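You operate a simulated robot arm through the tools that you are given. There is no shell and no other tool.

You run a simulated robot arm. Do the job below in one go: nothing can be reset, and whatever is moved stays where it is left.

JOB
Switch the port box on, test its three keypads, unplug the dead one.
Fine: press Enter once on each plugged-in keypad; lay the dead one's plug on the glass plate; the other two stay plugged in; leave the yellow, orange, purple, teal and grey band keypads alone.

It is judged by the outcome, as a careful person would: the job done as asked, and still so three seconds after it is handed in. It fails if anything else is knocked over, pushed out of place, dropped, spilled or broken.

ROBOT AND FRAMES
A 6-joint arm with a two-finger parallel gripper, fixed in place. Base frame: the origin is on the floor under the middle of its stand, x ahead of it, y to its left, z up; the work surface is at about z = 0.758. Units: m, rad, N and s.
With the tool pointing down near the work surface it reaches from about 0.3 to 0.74 m from the base axis. Its first joint turns from -1.152 to 1.152 rad. Payload 2.45 kg.
The TCP is the grasp point between the finger pads, 0.024 m short of the fingertips. In the tool frame z runs along the fingers and y along their closing line. Largest opening 0.068 m; finger width 0.017, thickness 0.01; the body of the gripper, 0.04 by 0.07 m, starts 0.041 m behind the TCP.
Orientation is that of the tool frame in the base frame, as a unit quaternion [w, x, y, z]. With the fingers straight down and closing along the base's y, the tool's x points along the base's -x, its y along +y and its z along -z.

CONTROLS
- The arm moves only by the tool jog_arm. Its argument "moves" is text: rows parted by semicolons, each of 7 numbers parted by spaces: the shift along the base's x, y, z in units of 20 mm (1.0 is 20 mm), then the turn, a rotation vector about the base's x, y, z in units of 4 degrees (1.0 is 4 degrees), then the gripper command, from -1 (shut) to 1 (fully open), values between in proportion. In form: dx dy dz wx wy wz hand; .... A call has 1 to 20 rows; each row shifts and turns the commanded pose from where the row before left it. A call with a number of a shift or a turn outside -1 to 1 is refused whole. A row lasts 0.2 s, in which the tool goes at most 0.05 m and 0.15 rad; a call with a longer step from one row to the next is refused whole, and so is a gripper value outside its range. Where a pose cannot be reached the arm comes as near as it can. A force on the tool above 40 N (or 10 N above the force at the start of the call, whichever is more), or a blocked arm, ends the call early, and 0.2 s more pass. The fingers move at their own pace (about 0.108 m/s each) and stop on an object; they squeeze with about 33 N. The grip force told is the motor's: it shows also when the fingers shut on nothing. Time passes only in rows, and 0.2 s behind the last, so rows that do not move let the fingers close. It gives the time, the measured TCP pose, the force on the tool (base axes), the opening and the grip force at its end, in the units of the frame above (readings bear some noise), with the torque about the TCP (base axes, N m) and any sound that the robot's microphone picked up.
- Cameras (640 x 400 px; columns grow to the right, rows downward): "scene" is fixed at [0.1509, 0.4045, 1.4572]; the picture's right is [-0.87, -0.49, 0.00], its down [-0.30, 0.54, -0.78] and it looks along [0.38, -0.68, -0.62] (base axes); focal length 365 px, centre (320, 200). "wrist" rides on the gripper at [0.084, 0.011, -0.075] in the tool frame; the picture's right is [-0.13, 0.99, 0.00], its down [-0.60, -0.08, -0.79] and it looks along [-0.79, -0.10, 0.61] (tool axes); focal length 251 px, centre (320, 200). There is no depth. A picture from a camera that has moved, and an enlarged one, comes with that camera's place and axes in the base frame and with its lens.
- capture(camera): a new picture of that camera. The clock stands still meanwhile.
- inspect(camera, box): a new picture of the part [left, top, right, bottom] of that camera's present view, enlarged. The clock stands still meanwhile.
- close_job(): hands the job in; it is judged then, once.

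Places have to be worked out from the pictures, the camera data and where the tool is seen. Open the gripper and draw the arm clear of the work before you hand the job in, unless the task says otherwise.

The tools are called after "Call:" as a command line: name --argument value ..., lists and objects as JSON in quotes. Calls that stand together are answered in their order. jog_arm: Moves the arm, as the interface text tells. Its arguments: {"type":"object","properties":{"moves":{"type":"string"}},"required":["moves"]} The other tools are called the same way: capture (camera) takes a picture; inspect (camera, box) takes an enlarged picture of a part of a camera's view; close_job () hands the job in.

At the start:

```text
clock: 0.0
eef_pos: [0.4414, -0.1011, 1.083]
tcp_rot: [0.001, 0.001, 1.0, 0.0]
force: [0.0, -0.2, -0.6]
ft_torque: [0.03, 0.01, -0.01]
gripper_width: 0.0679
grip_force: 0.0
```

scene: 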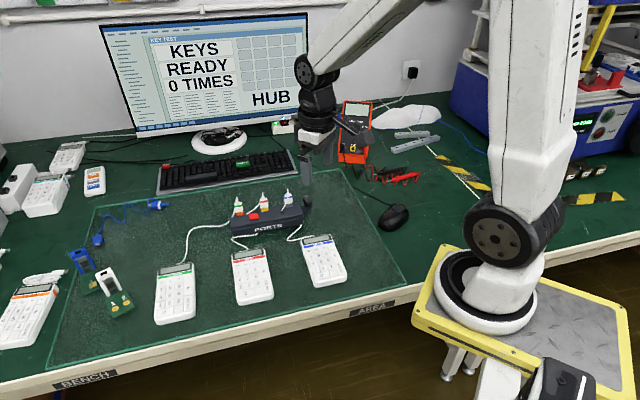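
wrist: 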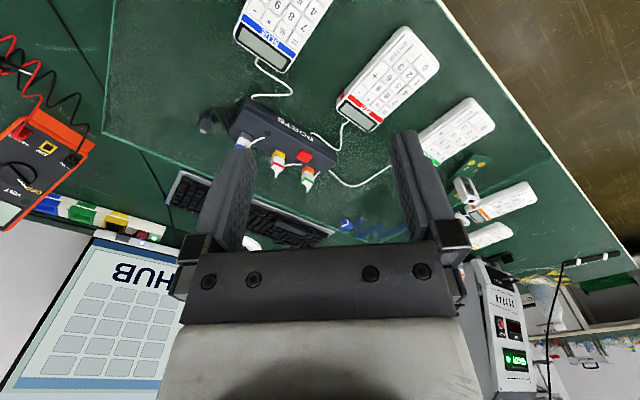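

I start by looking closely at the port box, the keypads and the screen before moving anything.

Call:
inspect --camera "scene" --box '[140, 170, 360, 330]'

Call:
inspect --camera "scene" --box '[220, 180, 320, 245]'

Call:
inspect --camera "scene" --box '[100, 10, 320, 150]'

Call:
inspect --camera "scene" --box '[0, 130, 220, 350]'

Call:
inspect --camera "wrist" --box '[200, 0, 540, 250]'

```text
2.50 times, centred on (250, 250) of scene
camera zoom: at [0.1509, 0.4045, 1.4572], right [-0.87, -0.49, 0.0], down [-0.3, 0.54, -0.78], along [0.38, -0.68, -0.62], focal length 913 px, centre (495, 75)
```

zoom: 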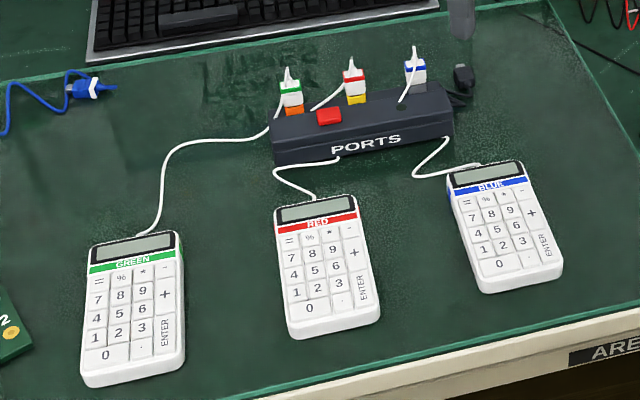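

```text
6.15 times, centred on (270, 212) of scene
camera zoom: at [0.1509, 0.4045, 1.4572], right [-0.87, -0.49, 0.0], down [-0.3, 0.54, -0.78], along [0.38, -0.68, -0.62], focal length 2247 px, centre (628, 123)
```

zoom: 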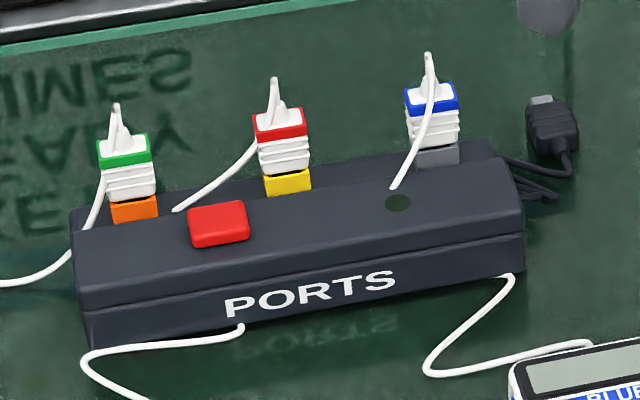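

```text
2.86 times, centred on (210, 80) of scene
camera zoom: at [0.1509, 0.4045, 1.4572], right [-0.87, -0.49, 0.0], down [-0.3, 0.54, -0.78], along [0.38, -0.68, -0.62], focal length 1043 px, centre (634, 543)
```

zoom: 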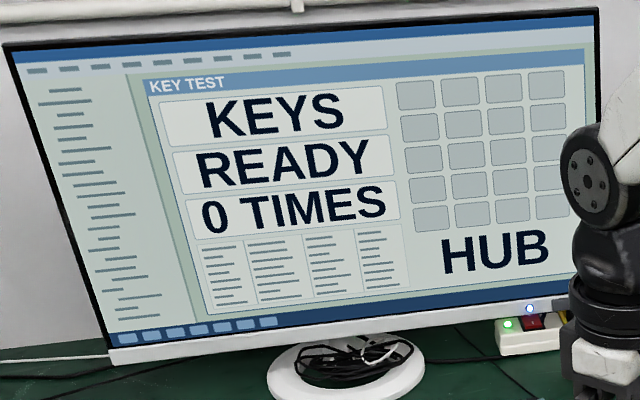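

```text
1.82 times, centred on (110, 240) of scene
camera zoom: at [0.1509, 0.4045, 1.4572], right [-0.87, -0.49, 0.0], down [-0.3, 0.54, -0.78], along [0.38, -0.68, -0.62], focal length 664 px, centre (702, 127)
```

zoom: 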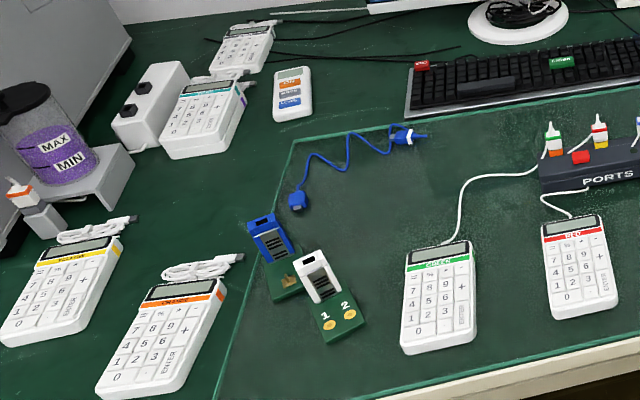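

```text
1.60 times, centred on (370, 125) of wrist
camera zoom: at [0.3566, -0.0902, 1.1587], right [0.13, 0.99, 0.0], down [0.6, -0.08, 0.79], along [0.79, -0.1, -0.61], focal length 402 px, centre (240, 320)
```

zoom: 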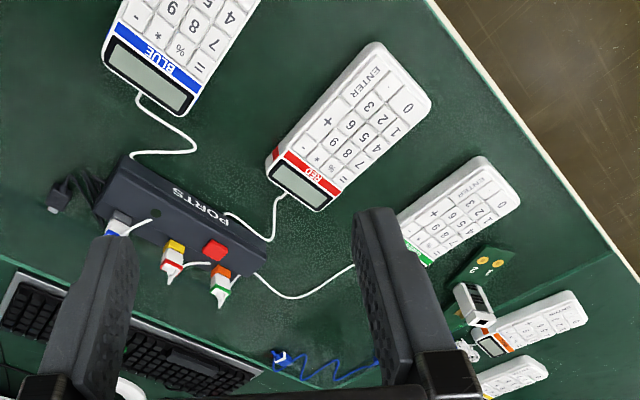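

Call:
inspect --camera "wrist" --box '[190, 80, 350, 200]'

Call:
inspect --camera "wrist" --box '[320, 10, 540, 150]'

Call:
inspect --camera "scene" --box '[145, 240, 285, 330]'

```text
3.33 times, centred on (270, 140) of wrist
camera zoom: at [0.3566, -0.0902, 1.1587], right [0.13, 0.99, 0.0], down [0.6, -0.08, 0.79], along [0.79, -0.1, -0.61], focal length 838 px, centre (487, 400)
```

zoom: 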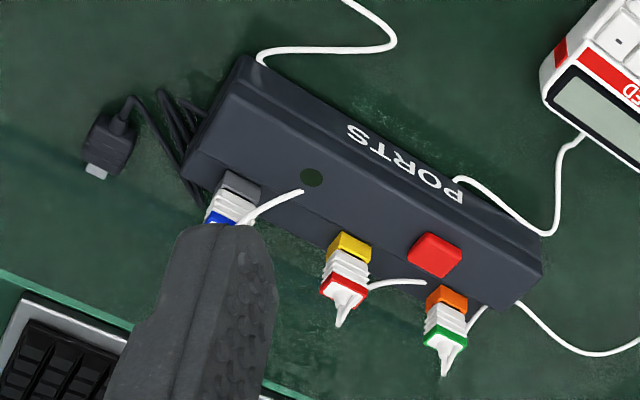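

```text
2.86 times, centred on (430, 80) of wrist
camera zoom: at [0.3566, -0.0902, 1.1587], right [0.13, 0.99, 0.0], down [0.6, -0.08, 0.79], along [0.79, -0.1, -0.61], focal length 718 px, centre (6, 543)
```

zoom: 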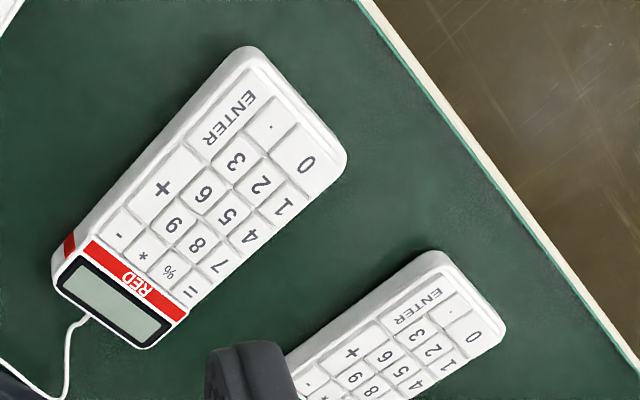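

```text
4.44 times, centred on (215, 285) of scene
camera zoom: at [0.1509, 0.4045, 1.4572], right [-0.87, -0.49, 0.0], down [-0.3, 0.54, -0.78], along [0.38, -0.68, -0.62], focal length 1623 px, centre (787, -178)
```

zoom: 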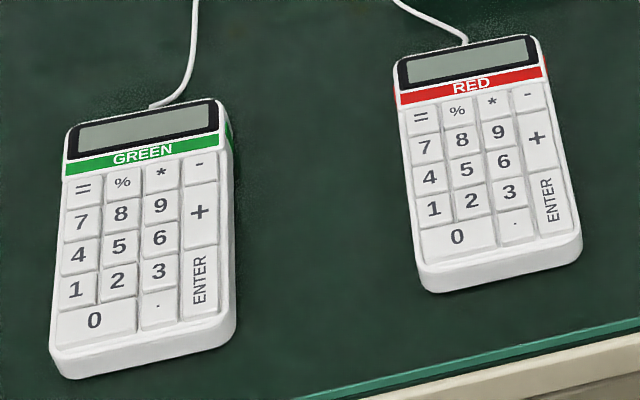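

The plugs stand upright along the back of the port box, at about (0.64,-0.27), (0.68,-0.21) and (0.73,-0.16). The red button is near (0.678,-0.162,0.805). I move closer and shut the fingers to see more.

Call:
jog_arm --moves "0.6 -0.3 -0.8 0 0 0 -1; 0.6 -0.3 -0.8 0 0 0 -1; 0.6 -0.3 -0.8 0 0 0 -1; 0.6 -0.3 -0.8 0 0 0 -1; 0.6 -0.3 -0.8 0 0 0 -1; 0 0 0 0 0 0 -1"

Call:
capture --camera "wrist"

```text
clock: 1.4
eef_pos: [0.5012, -0.1308, 1.0028]
tcp_rot: [0.0, 0.0, 1.0, 0.0]
force: [-0.3, -0.1, 0.3]
ft_torque: [-0.01, 0.0, 0.01]
gripper_width: 0.0
grip_force: 23.4
```

```text
taken
camera wrist: at [0.4166, -0.1201, 1.0787], right [0.13, 0.99, 0.0], down [0.6, -0.08, 0.79], along [0.79, -0.1, -0.61], focal length 251 px, centre (320, 200)
```

wrist: 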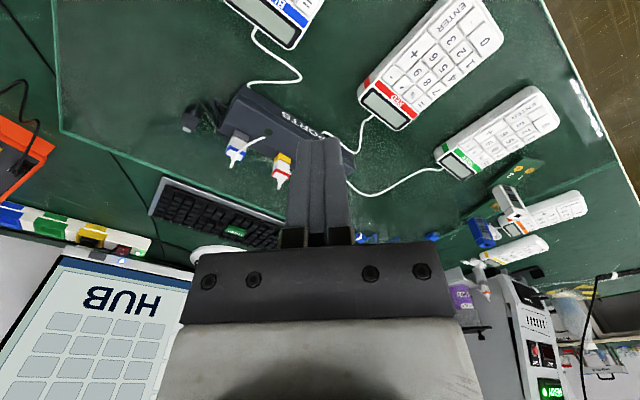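

The fingers are shut and hide the button, but the blue and red plugs are visible. I zoom in on them and on the keypads.

Call:
inspect --camera "wrist" --box '[170, 70, 330, 200]'

Call:
inspect --camera "wrist" --box '[340, 0, 580, 200]'

Call:
inspect --camera "scene" --box '[225, 180, 325, 245]'

```text
3.08 times, centred on (250, 135) of wrist
camera zoom: at [0.4166, -0.1201, 1.0787], right [0.13, 0.99, 0.0], down [0.6, -0.08, 0.79], along [0.79, -0.1, -0.61], focal length 774 px, centre (535, 400)
```

zoom: 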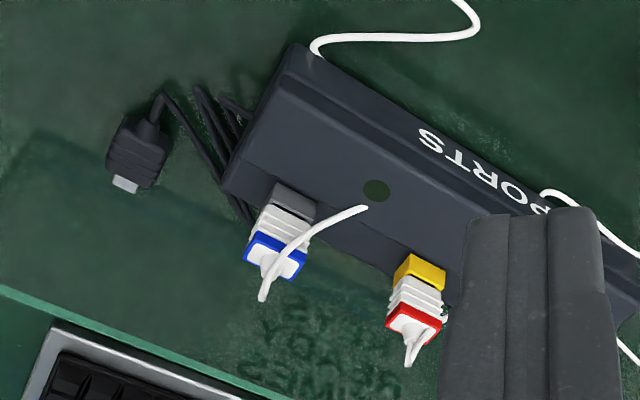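

```text
2.00 times, centred on (460, 100) of wrist
camera zoom: at [0.4166, -0.1201, 1.0787], right [0.13, 0.99, 0.0], down [0.6, -0.08, 0.79], along [0.79, -0.1, -0.61], focal length 503 px, centre (40, 400)
```

zoom: 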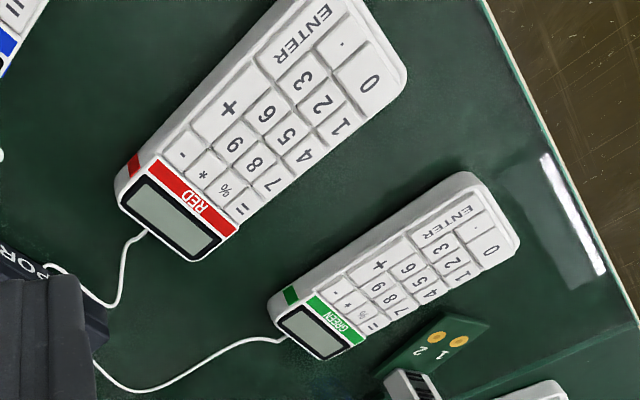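

```text
6.15 times, centred on (275, 212) of scene
camera zoom: at [0.1509, 0.4045, 1.4572], right [-0.87, -0.49, 0.0], down [-0.3, 0.54, -0.78], along [0.38, -0.68, -0.62], focal length 2247 px, centre (597, 123)
```

zoom: 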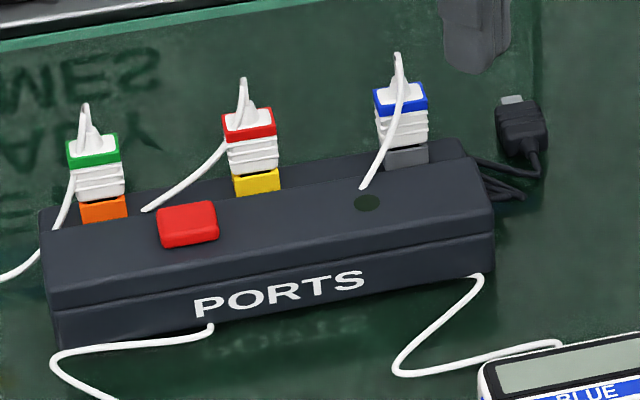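

The red button measures about (0.677,-0.161), with its top near z = 0.81. I move above it with the fingers shut, at a height that clears the plugs.

Call:
jog_arm --moves "0.97 -0.16 -0.4 0 0 0 -1; 0.97 -0.16 -0.4 0 0 0 -1; 0.97 -0.16 -0.4 0 0 0 -1; 0.97 -0.16 -0.4 0 0 0 -1; 0.97 -0.16 -0.4 0 0 0 -1; 0.97 -0.16 -0.4 0 0 0 -1; 0.97 -0.16 -0.4 0 0 0 -1; 0.97 -0.16 -0.4 0 0 0 -1; 0.97 -0.16 -0.4 0 0 0 -1; 0 0 0 0 0 0 -1"

Call:
capture --camera "wrist"

Call:
inspect --camera "scene" --box '[195, 130, 335, 240]'

```text
clock: 3.6
eef_pos: [0.6762, -0.1601, 0.9309]
tcp_rot: [0.0, 0.0, 1.0, 0.001]
force: [0.2, -1.1, 0.3]
ft_torque: [-0.01, -0.01, -0.01]
gripper_width: 0.0
grip_force: 23.7
```

```text
taken
camera wrist: at [0.5915, -0.1495, 1.0072], right [0.13, 0.99, 0.0], down [0.6, -0.08, 0.79], along [0.79, -0.1, -0.61], focal length 251 px, centre (320, 200)
```

wrist: 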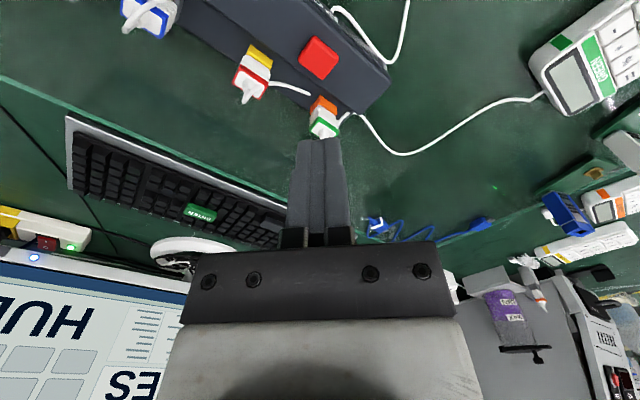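

```text
3.64 times, centred on (265, 185) of scene
camera zoom: at [0.1509, 0.4045, 1.4572], right [-0.87, -0.49, 0.0], down [-0.3, 0.54, -0.78], along [0.38, -0.68, -0.62], focal length 1328 px, centre (520, 254)
```

zoom: 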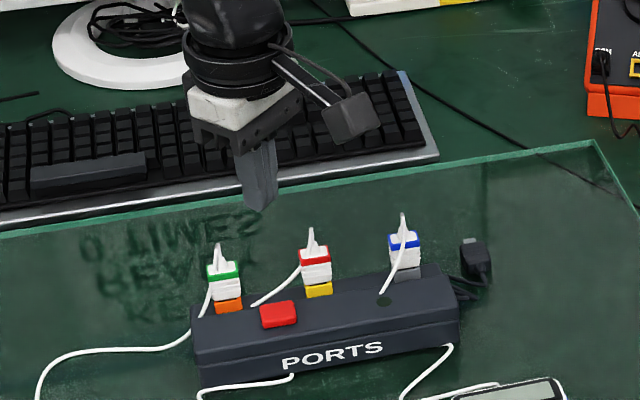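

The wrist view puts the button at (0.676,-0.161), right under the fingers. I lower to just above it.

Call:
jog_arm --moves "0 -0.05 -0.85 0 0 0 -1; 0 0 -0.85 0 0 0 -1; 0 0 -0.85 0 0 0 -1; 0 0 -0.85 0 0 0 -1; 0 0 -0.6 0 0 0 -1; 0 0 0 0 0 0 -1"

Call:
inspect --camera "scene" --box '[205, 160, 325, 240]'

```text
clock: 5.0
eef_pos: [0.6752, -0.161, 0.8506]
tcp_rot: [0.0, 0.0, 1.0, 0.001]
force: [0.5, -0.5, 0.4]
ft_torque: [-0.03, 0.04, 0.0]
gripper_width: 0.0
grip_force: 23.6
```

```text
5.00 times, centred on (265, 200) of scene
camera zoom: at [0.1509, 0.4045, 1.4572], right [-0.87, -0.49, 0.0], down [-0.3, 0.54, -0.78], along [0.38, -0.68, -0.62], focal length 1826 px, centre (595, 200)
```

zoom: 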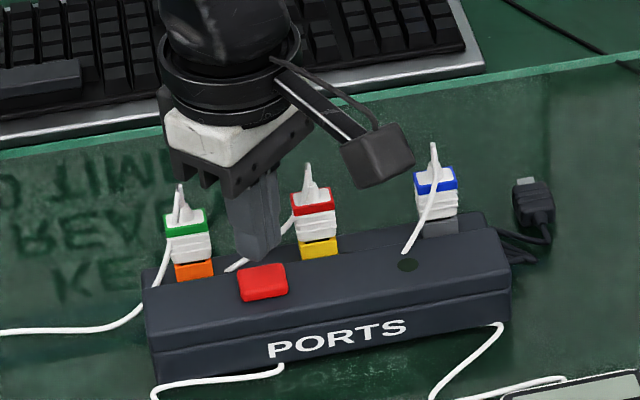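

The tips are about 15 mm above the button and centred on it. I go down slowly until it makes contact.

Call:
jog_arm --moves "0 0 -0.2 0 0 0 -1; 0 0 -0.2 0 0 0 -1; 0 0 -0.1 0 0 0 -1; 0 0 -0.1 0 0 0 -1; 0 0 -0.1 0 0 0 -1"

```text
clock: 6.2
eef_pos: [0.6759, -0.1599, 0.8368]
tcp_rot: [0.0, 0.0, 1.0, 0.0]
force: [0.3, -0.1, 0.1]
ft_torque: [-0.03, 0.0, -0.01]
gripper_width: 0.0
grip_force: 24.1
```

There is no contact yet at TCP z = 0.837. I continue in 1 mm steps.

Call:
jog_arm --moves "0 0 -0.05 0 0 0 -1; 0 0 -0.05 0 0 0 -1; 0 0 -0.05 0 0 0 -1"

```text
clock: 7.0
eef_pos: [0.6762, -0.1607, 0.8342]
tcp_rot: [0.0, -0.001, 1.0, 0.001]
force: [-0.4, 0.2, -0.1]
ft_torque: [0.0, 0.01, 0.0]
gripper_width: 0.0
grip_force: 23.7
```

Call:
jog_arm --moves "0 0 -0.05 0 0 0 -1; 0 0 -0.05 0 0 0 -1; 0 0 -0.05 0 0 0 -1"

Call:
inspect --camera "scene" --box '[215, 180, 315, 240]'

```text
clock: 7.8
eef_pos: [0.676, -0.1617, 0.8303]
tcp_rot: [0.001, 0.0, 1.0, 0.001]
force: [-0.3, 0.1, 0.2]
ft_torque: [-0.04, 0.0, 0.0]
gripper_width: 0.0002
grip_force: 24.1
```

```text
6.40 times, centred on (265, 210) of scene
camera zoom: at [0.1509, 0.4045, 1.4572], right [-0.87, -0.49, 0.0], down [-0.3, 0.54, -0.78], along [0.38, -0.68, -0.62], focal length 2337 px, centre (672, 136)
```

zoom: 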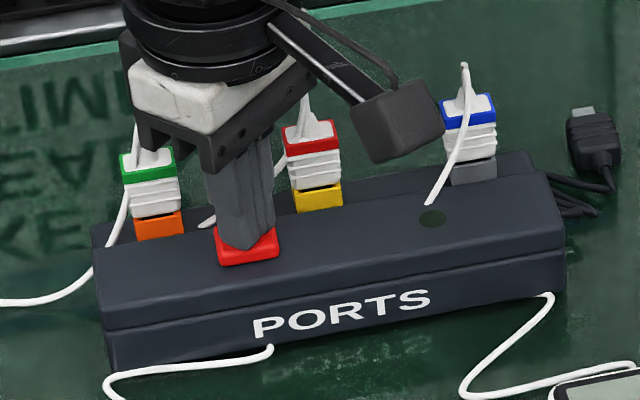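

The tips look to be almost on the button, but there is no force yet. I keep lowering in small steps.

Call:
jog_arm --moves "0 0 -0.05 0 0 0 -1; 0 0 -0.05 0 0 0 -1"

```text
clock: 8.4
eef_pos: [0.6764, -0.1612, 0.8293]
tcp_rot: [0.001, 0.0, 1.0, 0.001]
force: [-0.4, 0.5, 1.7]
ft_torque: [0.01, 0.04, 0.04]
gripper_width: 0.0
grip_force: 23.7
```

The first contact shows at about 1.7 N, so I press further.

Call:
jog_arm --moves "0 0 -0.05 0 0 0 -1; 0 0 -0.05 0 0 0 -1"

Call:
inspect --camera "scene" --box '[100, 10, 320, 240]'

```text
clock: 9.0
eef_pos: [0.6752, -0.1611, 0.8265]
tcp_rot: [0.0, 0.0, 1.0, -0.001]
force: [-0.7, -1.0, 2.6]
ft_torque: [-0.01, 0.04, -0.02]
gripper_width: 0.0001
grip_force: 23.6
heard: click
```

```text
1.74 times, centred on (210, 125) of scene
camera zoom: at [0.1508, 0.4045, 1.4572], right [-0.87, -0.49, 0.0], down [-0.3, 0.54, -0.78], along [0.38, -0.68, -0.62], focal length 635 px, centre (511, 330)
```

zoom: 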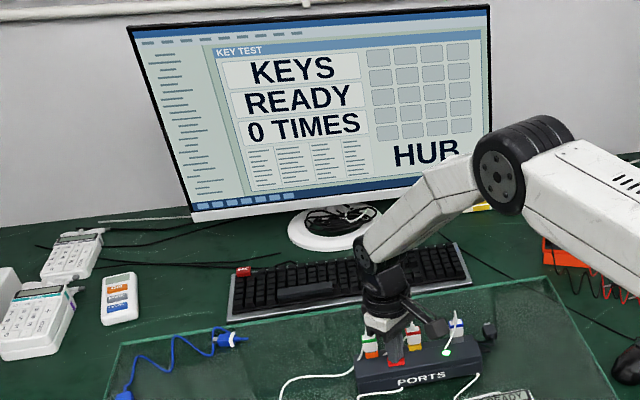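

The microphone heard a click, and the indicator on the box now looks lit green. I rise straight up and check.

Call:
jog_arm --moves "0 0 0.2 0 0 0 -1; 0 0 0.5 0 0 0 -1; 0 0 1 0 0 0 -1; 0 0 1 0 0 0 -1; 0 0 1 0 0 0 -1; 0 0 1 0 0 0 -1; 0 0 0.5 0 0 0 -1; 0 0 0 0 0 0 -1"

Call:
capture --camera "scene"

Call:
inspect --camera "scene" --box '[220, 180, 320, 245]'

Call:
capture --camera "wrist"

```text
clock: 10.8
eef_pos: [0.6763, -0.1608, 0.9311]
tcp_rot: [-0.001, -0.001, 1.0, 0.0]
force: [0.2, -0.6, -0.9]
ft_torque: [-0.03, 0.05, 0.03]
gripper_width: 0.0
grip_force: 23.4
```

```text
taken
```

scene: 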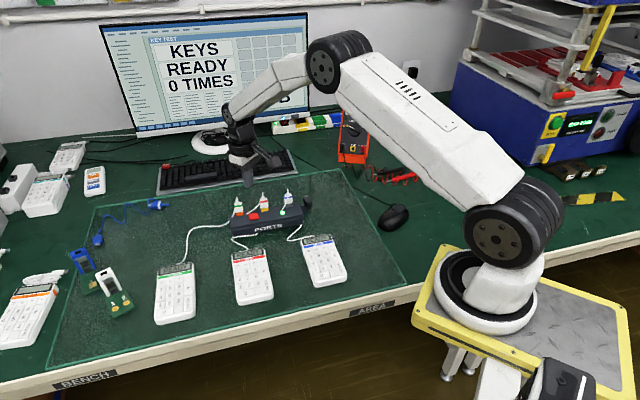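

```text
6.15 times, centred on (270, 212) of scene
camera zoom: at [0.1509, 0.4045, 1.4572], right [-0.87, -0.49, 0.0], down [-0.3, 0.54, -0.78], along [0.38, -0.68, -0.62], focal length 2247 px, centre (628, 123)
```

zoom: 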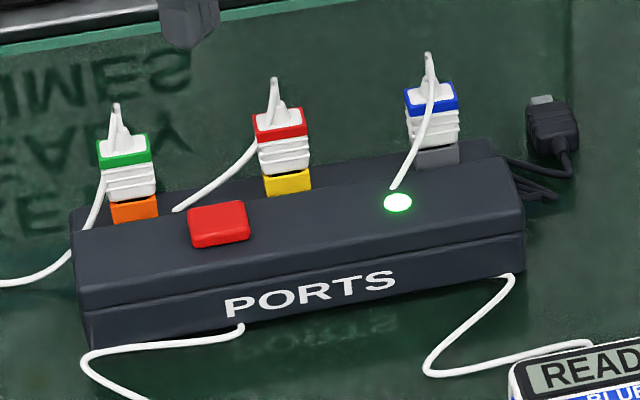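

```text
taken
camera wrist: at [0.5914, -0.1501, 1.007], right [0.13, 0.99, 0.0], down [0.6, -0.08, 0.79], along [0.79, -0.1, -0.61], focal length 251 px, centre (320, 200)
```

wrist: 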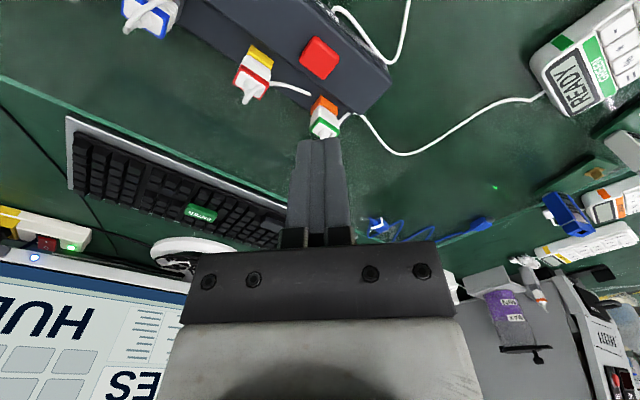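

The LED is on and the displays read READY. I look at all three keypads closely and locate the Enter keys.

Call:
inspect --camera "scene" --box '[145, 255, 215, 330]'

Call:
inspect --camera "scene" --box '[220, 240, 290, 310]'

Call:
inspect --camera "scene" --box '[290, 225, 360, 295]'

```text
5.33 times, centred on (180, 292) of scene
camera zoom: at [0.1509, 0.4045, 1.4572], right [-0.87, -0.49, 0.0], down [-0.3, 0.54, -0.78], along [0.38, -0.68, -0.62], focal length 1948 px, centre (1067, -293)
```

zoom: 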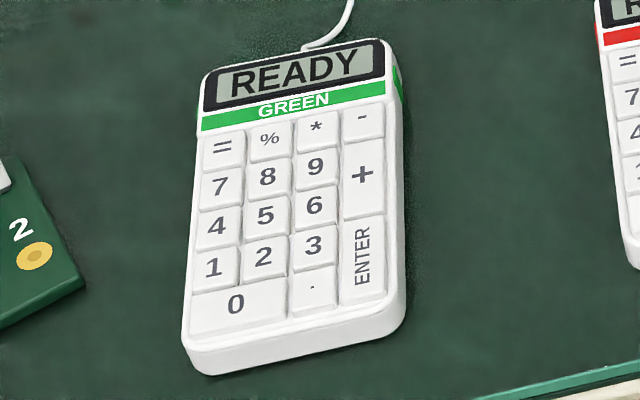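

```text
5.71 times, centred on (255, 275) of scene
camera zoom: at [0.1509, 0.4045, 1.4572], right [-0.87, -0.49, 0.0], down [-0.3, 0.54, -0.78], along [0.38, -0.68, -0.62], focal length 2087 px, centre (691, -229)
```

zoom: 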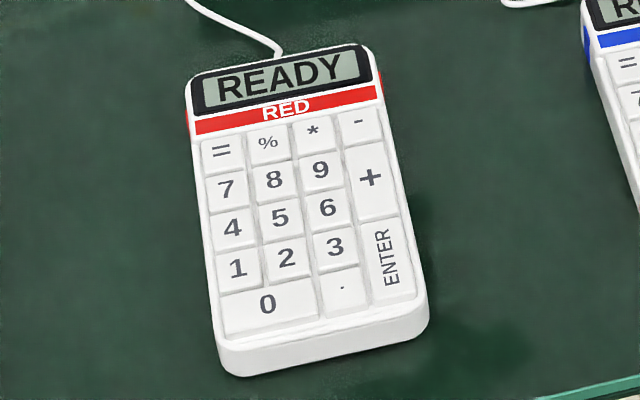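

```text
5.71 times, centred on (325, 260) of scene
camera zoom: at [0.1509, 0.4045, 1.4572], right [-0.87, -0.49, 0.0], down [-0.3, 0.54, -0.78], along [0.38, -0.68, -0.62], focal length 2087 px, centre (291, -143)
```

zoom: 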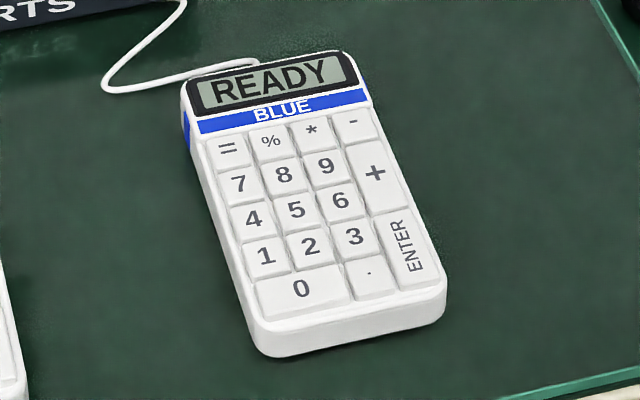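

All three displays read READY. The Enter keys are about 18 × 39 mm and lie at 45°: green (0.643,0.121), red (0.520,-0.003) and blue (0.397,-0.131), with key tops near z = 0.783. I go over green's Enter, turning the tool 45° to line the shut fingers up with the key.

Call:
jog_arm --moves "-0.11 0.94 0.1 0 0 0.75 -1; -0.11 0.94 0.1 0 0 0.75 -1; -0.11 0.94 0.1 0 0 0.75 -1; -0.11 0.94 0.1 0 0 0.75 -1; -0.11 0.94 0.1 0 0 0.75 -1; -0.11 0.94 0.1 0 0 0.75 -1; -0.11 0.94 0.1 0 0 0.75 -1; -0.11 0.94 0.1 0 0 0.75 -1; -0.11 0.94 0.1 0 0 0.75 -1; -0.11 0.94 0.1 0 0 0.75 -1; -0.11 0.94 0 0 0 0.75 -1; -0.11 0.94 0 0 0 0.75 -1; -0.11 0.94 0 0 0 0.75 -1; -0.11 0.94 0 0 0 0.75 -1; -0.11 0.94 0 0 0 0.75 -1; 0 0 0 0 0 0 -1"

Call:
capture --camera "wrist"

Call:
capture --camera "scene"

```text
clock: 14.2
eef_pos: [0.6434, 0.121, 0.951]
tcp_rot: [0.0, -0.383, 0.924, 0.0]
force: [0.3, 0.2, 0.6]
ft_torque: [0.04, -0.01, 0.01]
gripper_width: 0.0
grip_force: 23.3
```

```text
taken
camera wrist: at [0.5755, 0.0693, 1.0269], right [-0.61, 0.79, 0.0], down [0.48, 0.37, 0.79], along [0.63, 0.48, -0.61], focal length 251 px, centre (320, 200)
```

wrist: 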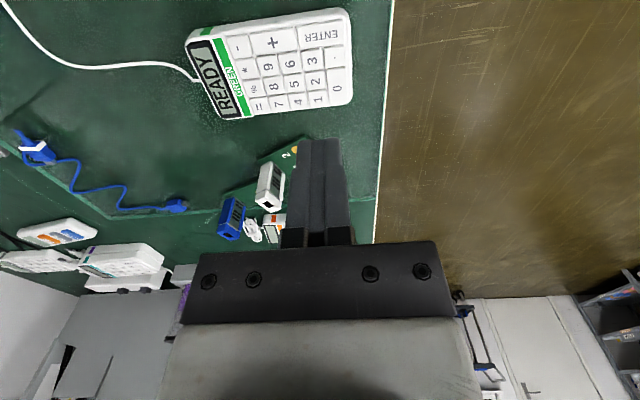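

```text
taken
```

scene: 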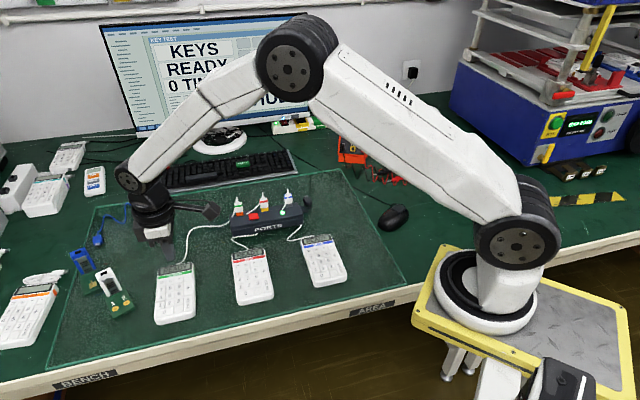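

Call:
inspect --camera "wrist" --box '[220, 0, 370, 110]'

```text
3.64 times, centred on (295, 55) of wrist
camera zoom: at [0.5755, 0.0693, 1.0269], right [-0.61, 0.79, 0.0], down [0.48, 0.37, 0.79], along [0.63, 0.48, -0.61], focal length 914 px, centre (411, 727)
```

zoom: 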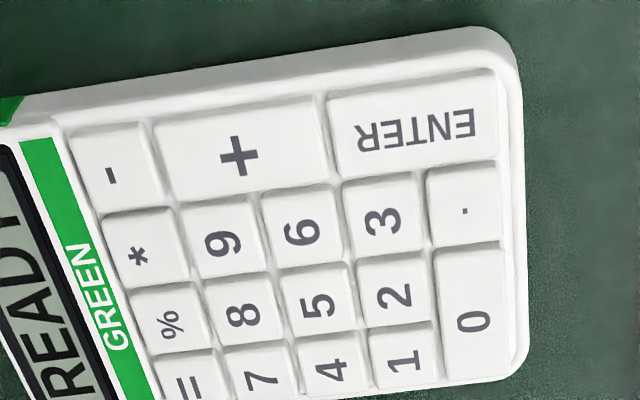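

The Enter key is centred at (0.6426,0.1218), directly under the fingers. I bring the tips to about 12 mm above it, set 1–2 mm towards the keypad's outer edge so the neighbouring keys stay clear.

Call:
jog_arm --moves "-0.09 -0.02 -1 0 0 0 -1; 0 0 -1 0 0 0 -1; 0 0 -1 0 0 0 -1; 0 0 -1 0 0 0 -1; 0 0 -1 0 0 0 -1; 0 0 -1 0 0 0 -1; 0 0 -0.5 0 0 0 -1; 0 0 0 0 0 0 -1"

Call:
inspect --camera "scene" --box '[145, 240, 235, 330]'

```text
clock: 16.0
eef_pos: [0.6416, 0.1209, 0.8203]
tcp_rot: [-0.001, -0.383, 0.924, 0.0]
force: [0.1, 0.3, 0.0]
ft_torque: [0.02, -0.02, -0.01]
gripper_width: 0.0
grip_force: 23.6
```

```text
4.44 times, centred on (190, 285) of scene
camera zoom: at [0.1509, 0.4045, 1.4572], right [-0.87, -0.49, 0.0], down [-0.3, 0.54, -0.78], along [0.38, -0.68, -0.62], focal length 1623 px, centre (898, -178)
```

zoom: 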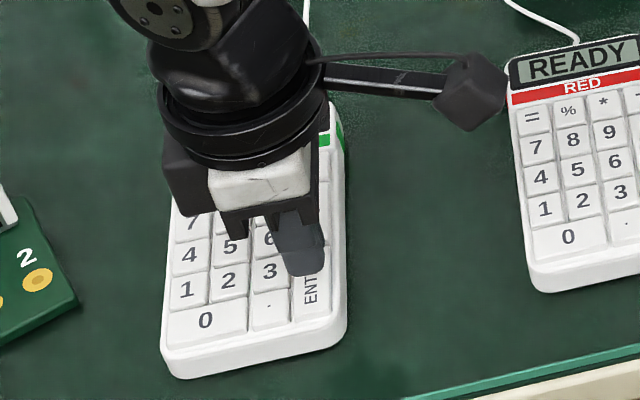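

The tip's projection agrees with the Enter key's position. I go down slowly to make contact.

Call:
jog_arm --moves "0 0 -0.15 0 0 0 -1; 0 0 -0.15 0 0 0 -1; 0 0 -0.1 0 0 0 -1; 0 0 -0.05 0 0 0 -1"

```text
clock: 17.0
eef_pos: [0.641, 0.1223, 0.8121]
tcp_rot: [0.0, -0.382, 0.924, 0.0]
force: [0.7, 0.3, -0.5]
ft_torque: [-0.04, 0.01, 0.01]
gripper_width: 0.0001
grip_force: 23.5
```

Call:
jog_arm --moves "0 0 -0.05 0 0 0 -1; 0 0 -0.05 0 0 0 -1; 0 0 -0.05 0 0 0 -1"

```text
clock: 17.8
eef_pos: [0.6413, 0.1212, 0.8069]
tcp_rot: [0.0, -0.382, 0.924, 0.0]
force: [-0.2, 0.3, 0.0]
ft_torque: [0.01, -0.01, -0.02]
gripper_width: 0.0
grip_force: 23.4
```

Call:
jog_arm --moves "0 0 -0.05 0 0 0 -1; 0 0 -0.05 0 0 0 -1"

Call:
inspect --camera "scene" --box '[145, 240, 235, 330]'

```text
clock: 18.4
eef_pos: [0.6415, 0.1214, 0.8068]
tcp_rot: [0.0, -0.383, 0.924, 0.0]
force: [0.3, -0.1, -0.7]
ft_torque: [-0.03, 0.01, 0.01]
gripper_width: 0.0001
grip_force: 23.7
```

```text
4.44 times, centred on (190, 285) of scene
camera zoom: at [0.1509, 0.4045, 1.4572], right [-0.87, -0.49, 0.0], down [-0.3, 0.54, -0.78], along [0.38, -0.68, -0.62], focal length 1623 px, centre (898, -178)
```

zoom: 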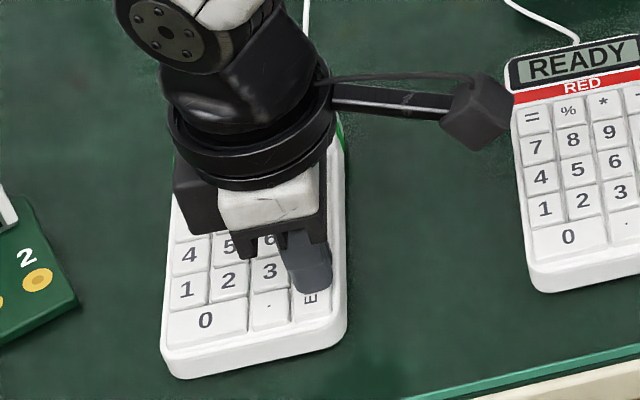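

The tips are at z ≈ 0.782 and just above the key, with no force yet. I continue.

Call:
jog_arm --moves "0 0 -0.05 0 0 0 -1; 0 0 -0.05 0 0 0 -1"

```text
clock: 19.0
eef_pos: [0.6407, 0.1194, 0.8038]
tcp_rot: [0.0, -0.382, 0.924, -0.001]
force: [0.1, -0.4, 0.3]
ft_torque: [-0.01, 0.01, -0.01]
gripper_width: 0.0001
grip_force: 23.8
```

Call:
jog_arm --moves "0 0 -0.05 0 0 0 -1; 0 0 -0.05 0 0 0 -1"

```text
clock: 19.6
eef_pos: [0.6412, 0.1212, 0.8028]
tcp_rot: [0.001, -0.383, 0.924, 0.0]
force: [0.3, -0.2, 0.3]
ft_torque: [0.0, 0.0, -0.03]
gripper_width: 0.0003
grip_force: 23.3
heard: click
```

I heard a click with almost no force. I check the screen and the display before rising.

Call:
capture --camera "scene"

Call:
inspect --camera "scene" --box '[145, 240, 235, 330]'

```text
taken
```

scene: 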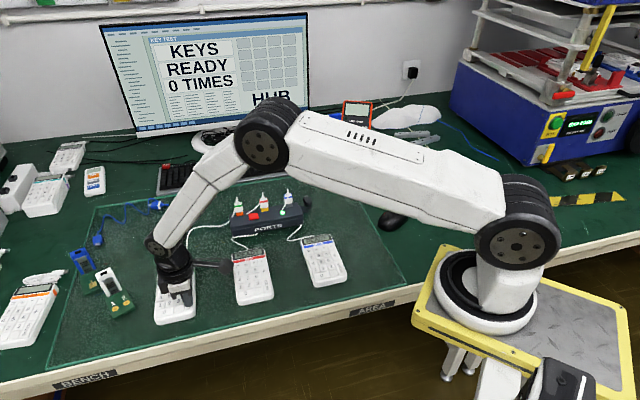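

```text
4.44 times, centred on (190, 285) of scene
camera zoom: at [0.1508, 0.4045, 1.4572], right [-0.87, -0.49, 0.0], down [-0.3, 0.54, -0.78], along [0.38, -0.68, -0.62], focal length 1623 px, centre (898, -178)
```

zoom: 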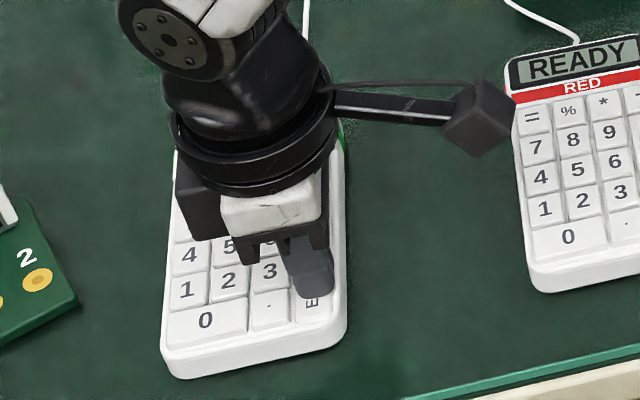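

The screen still shows READY, 0 TIMES. I hold still briefly to see whether it updates before I release.

Call:
jog_arm --moves "0 0 0 0 0 0 -1; 0 0 0 0 0 0 -1"

Call:
inspect --camera "scene" --box '[100, 10, 320, 150]'

Call:
inspect --camera "wrist" --box '[150, 0, 420, 170]'

```text
clock: 20.2
eef_pos: [0.641, 0.1209, 0.8029]
tcp_rot: [0.0, -0.383, 0.924, 0.0]
force: [-0.1, 1.1, 0.6]
ft_torque: [0.01, 0.0, 0.01]
gripper_width: 0.0
grip_force: 23.5
```

```text
2.86 times, centred on (210, 80) of scene
camera zoom: at [0.1509, 0.4045, 1.4572], right [-0.87, -0.49, 0.0], down [-0.3, 0.54, -0.78], along [0.38, -0.68, -0.62], focal length 1043 px, centre (634, 543)
```

zoom: 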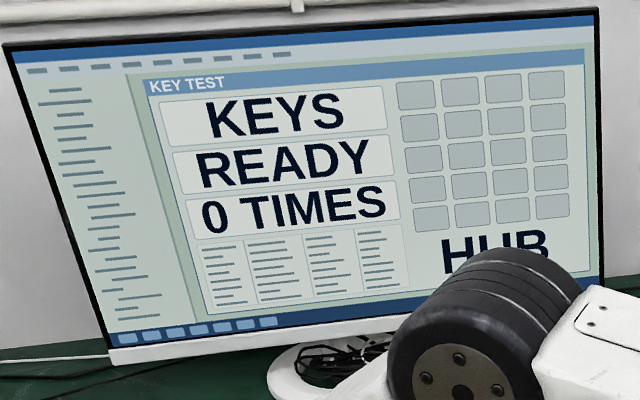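

```text
2.35 times, centred on (285, 85) of wrist
camera zoom: at [0.5732, 0.0689, 0.8786], right [-0.61, 0.79, 0.0], down [0.48, 0.37, 0.79], along [0.63, 0.48, -0.61], focal length 592 px, centre (402, 471)
```

zoom: 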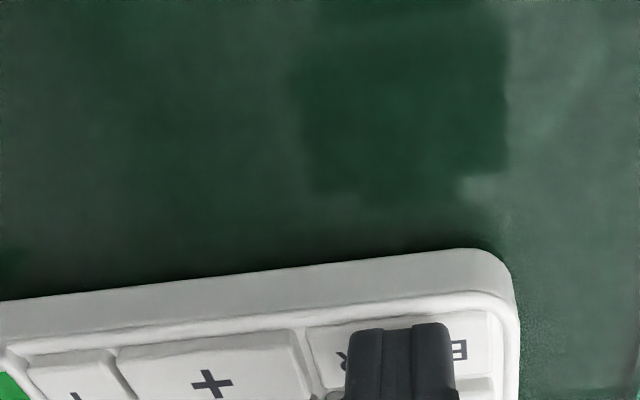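

The fingers sit on Enter alone. I release straight up and look at the display and the screen again.

Call:
jog_arm --moves "0 0 0.2 0 0 0 -1; 0 0 0.5 0 0 0 -1; 0 0 1 0 0 0 -1; 0 0 1 0 0 0 -1; 0 0 1 0 0 0 -1; 0 0 1 0 0 0 -1; 0 0 1 0 0 0 -1; 0 0 1 0 0 0 -1; 0 0 0 0 0 0 -1"

Call:
capture --camera "wrist"

Call:
capture --camera "scene"

```text
clock: 22.2
eef_pos: [0.6418, 0.1204, 0.9371]
tcp_rot: [0.0, -0.383, 0.924, -0.001]
force: [-1.5, -0.9, 0.8]
ft_torque: [0.0, 0.02, -0.01]
gripper_width: 0.0001
grip_force: 23.5
```

```text
taken
camera wrist: at [0.5732, 0.0694, 1.0127], right [-0.61, 0.79, 0.0], down [0.48, 0.37, 0.79], along [0.63, 0.48, -0.61], focal length 251 px, centre (320, 200)
```

wrist: 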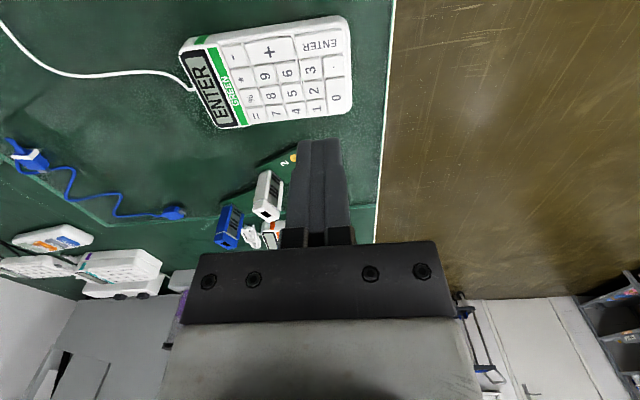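

```text
taken
```

scene: 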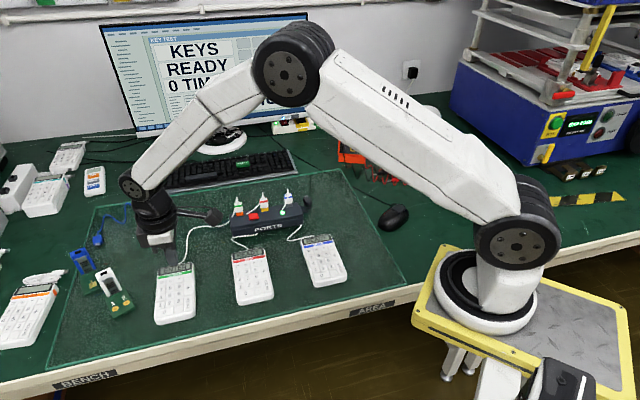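

The green keypad's own display now says ENTER, so the press registered there. The screen still counts 0, which makes green the likely dead one. I move over red's Enter next.

Call:
jog_arm --moves "-0.87 -0.88 0 0 0 0 -1; -0.87 -0.88 0 0 0 0 -1; -0.87 -0.88 0 0 0 0 -1; -0.87 -0.88 0 0 0 0 -1; -0.87 -0.88 0 0 0 0 -1; -0.87 -0.88 0 0 0 0 -1; -0.87 -0.88 0 0 0 0 -1; 0 0 0 0 0 0 -1"

Call:
inspect --camera "wrist" --box '[180, 0, 390, 130]'

Call:
capture --camera "scene"

```text
clock: 24.0
eef_pos: [0.518, -0.0038, 0.9366]
tcp_rot: [0.0, -0.383, 0.924, 0.0]
force: [0.0, -0.1, 0.4]
ft_torque: [0.02, 0.03, 0.02]
gripper_width: 0.0
grip_force: 22.7
```

```text
3.05 times, centred on (285, 65) of wrist
camera zoom: at [0.4514, -0.0545, 1.0128], right [-0.61, 0.79, 0.0], down [0.48, 0.37, 0.79], along [0.63, 0.48, -0.61], focal length 766 px, centre (427, 611)
```

zoom: 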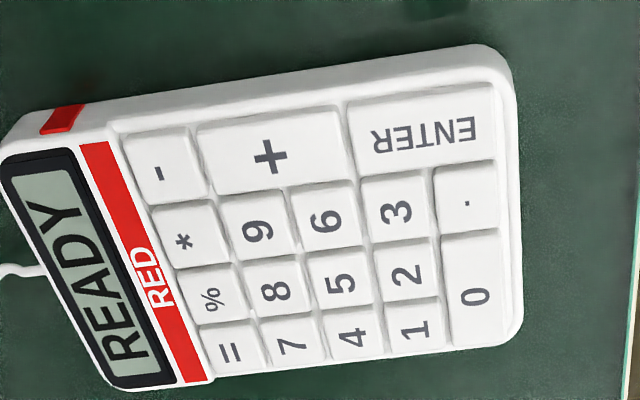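

```text
taken
```

scene: 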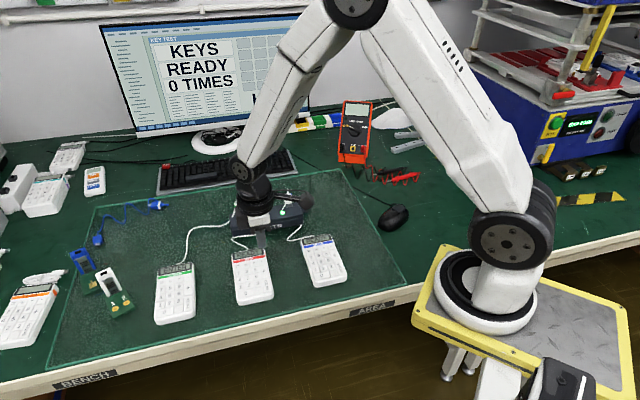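

Red's Enter is centred at (0.521,-0.002). I lower to just above it with a small correction.

Call:
jog_arm --moves "0.08 0.04 -1 0 0 0 -1; 0 0 -1 0 0 0 -1; 0 0 -1 0 0 0 -1; 0 0 -1 0 0 0 -1; 0 0 -1 0 0 0 -1; 0 0 -0.9 0 0 0 -1; 0 0 0 0 0 0 -1"

Call:
inspect --camera "scene" --box '[215, 230, 305, 315]'

```text
clock: 25.6
eef_pos: [0.5221, -0.0033, 0.8178]
tcp_rot: [0.0, -0.383, 0.924, 0.0]
force: [0.5, 0.0, 0.6]
ft_torque: [0.04, 0.02, -0.03]
gripper_width: 0.0
grip_force: 23.4
```

```text
4.71 times, centred on (260, 272) of scene
camera zoom: at [0.1509, 0.4045, 1.4572], right [-0.87, -0.49, 0.0], down [-0.3, 0.54, -0.78], along [0.38, -0.68, -0.62], focal length 1719 px, centre (602, -141)
```

zoom: 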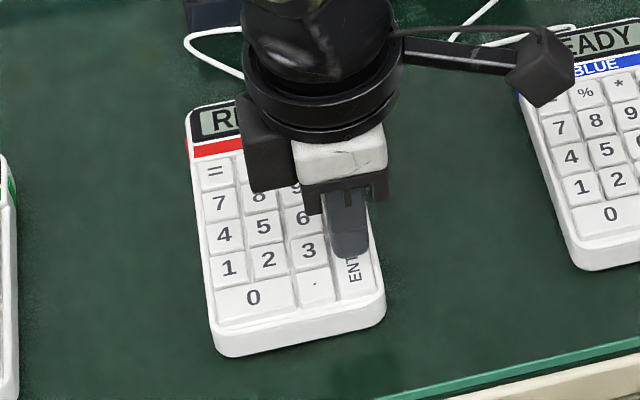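

The tip sits about 1–2 mm to the inner side, so I shift it outward and then descend slowly.

Call:
jog_arm --moves "-0.1 -0.02 -0.15 0 0 0 -1; 0 0 -0.1 0 0 0 -1; 0 0 -0.1 0 0 0 -1; 0 0 0 0 0 0 -1"

Call:
inspect --camera "wrist" --box '[180, 0, 430, 180]'

Call:
inspect --camera "scene" --box '[235, 250, 295, 305]'

```text
clock: 26.6
eef_pos: [0.5193, -0.0035, 0.8122]
tcp_rot: [0.0, -0.382, 0.924, 0.0]
force: [-0.2, -0.1, -0.3]
ft_torque: [0.02, 0.02, 0.02]
gripper_width: 0.0003
grip_force: 23.0
```

```text
2.22 times, centred on (305, 90) of wrist
camera zoom: at [0.4509, -0.0541, 0.8873], right [-0.61, 0.79, 0.0], down [0.48, 0.37, 0.79], along [0.63, 0.48, -0.61], focal length 559 px, centre (353, 444)
```

zoom: 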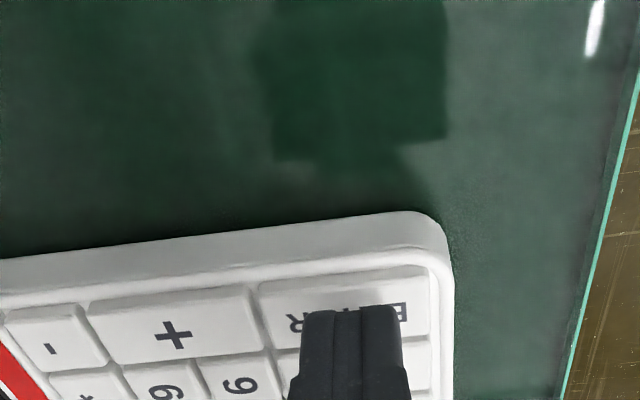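

```text
7.27 times, centred on (265, 278) of scene
camera zoom: at [0.1509, 0.4045, 1.4572], right [-0.87, -0.49, 0.0], down [-0.3, 0.54, -0.78], along [0.38, -0.68, -0.62], focal length 2656 px, centre (720, -364)
```

zoom: 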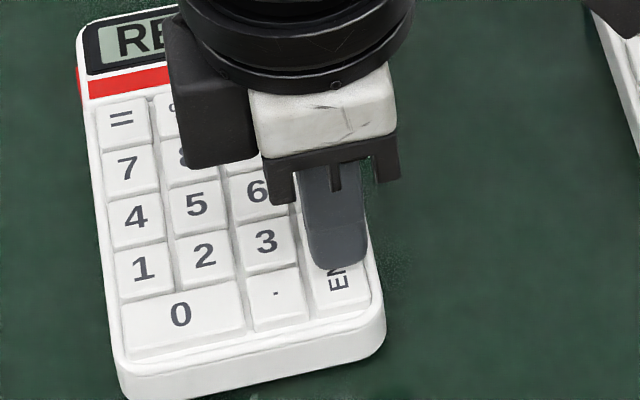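

The finger is aligned with the Enter column. I go down slowly until the click.

Call:
jog_arm --moves "0 0 -0.1 0 0 0 -1; 0 0 -0.1 0 0 0 -1; 0 0 -0.05 0 0 0 -1"

```text
clock: 27.4
eef_pos: [0.5184, -0.0031, 0.8061]
tcp_rot: [0.0, -0.382, 0.924, 0.0]
force: [0.1, 1.4, 0.2]
ft_torque: [0.0, 0.03, -0.01]
gripper_width: 0.0
grip_force: 23.5
```

Call:
jog_arm --moves "0 0 -0.05 0 0 0 -1; 0 0 -0.05 0 0 0 -1"

```text
clock: 28.0
eef_pos: [0.5198, -0.0025, 0.805]
tcp_rot: [0.0, -0.383, 0.924, 0.0]
force: [-0.5, -1.8, 0.6]
ft_torque: [0.01, 0.02, 0.0]
gripper_width: 0.0
grip_force: 23.5
```

Call:
jog_arm --moves "0 0 -0.05 0 0 0 -1; 0 0 -0.05 0 0 0 -1"

```text
clock: 28.6
eef_pos: [0.5203, -0.0024, 0.8022]
tcp_rot: [0.0, -0.383, 0.924, 0.0]
force: [0.7, -0.4, 0.2]
ft_torque: [-0.01, 0.0, -0.01]
gripper_width: 0.0
grip_force: 23.7
heard: click
```

I heard a click, so I release straight up and read the displays.

Call:
jog_arm --moves "0 0 0.2 0 0 0 -1; 0 0 0.5 0 0 0 -1; 0 0 1 0 0 0 -1; 0 0 1 0 0 0 -1; 0 0 1 0 0 0 -1; 0 0 1 0 0 0 -1; 0 0 1 0 0 0 -1; 0 0 1 0 0 0 -1; 0 0 0 0 0 0 -1"

Call:
capture --camera "wrist"

Call:
capture --camera "scene"

Call:
inspect --camera "scene" --box '[100, 10, 320, 150]'

```text
clock: 30.6
eef_pos: [0.5197, -0.0019, 0.9368]
tcp_rot: [0.001, -0.383, 0.924, 0.0]
force: [-0.7, 0.2, -0.2]
ft_torque: [0.05, -0.01, -0.01]
gripper_width: 0.0
grip_force: 23.5
```

```text
taken
camera wrist: at [0.451, -0.0532, 1.0127], right [-0.61, 0.79, 0.0], down [0.48, 0.37, 0.79], along [0.63, 0.48, -0.61], focal length 251 px, centre (320, 200)
```

wrist: 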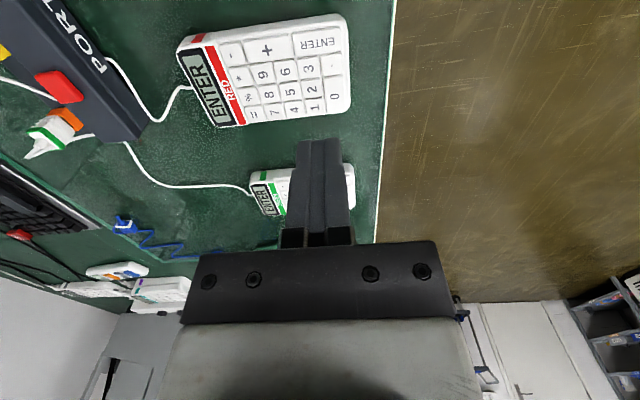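

```text
taken
```

scene: 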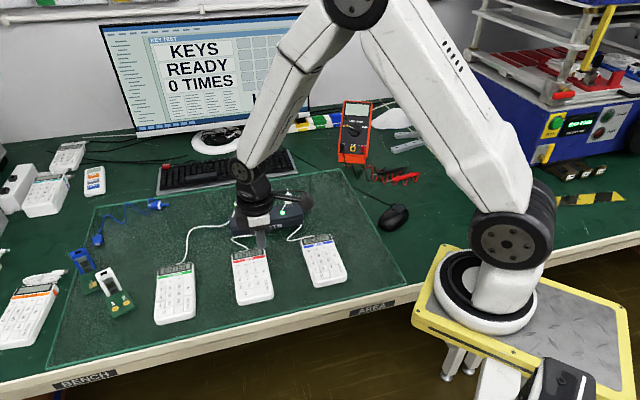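

```text
2.86 times, centred on (210, 80) of scene
camera zoom: at [0.1509, 0.4045, 1.4572], right [-0.87, -0.49, 0.0], down [-0.3, 0.54, -0.78], along [0.38, -0.68, -0.62], focal length 1043 px, centre (634, 543)
```

zoom: 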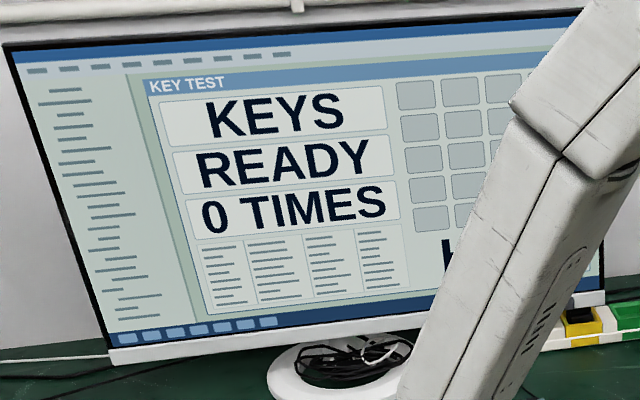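

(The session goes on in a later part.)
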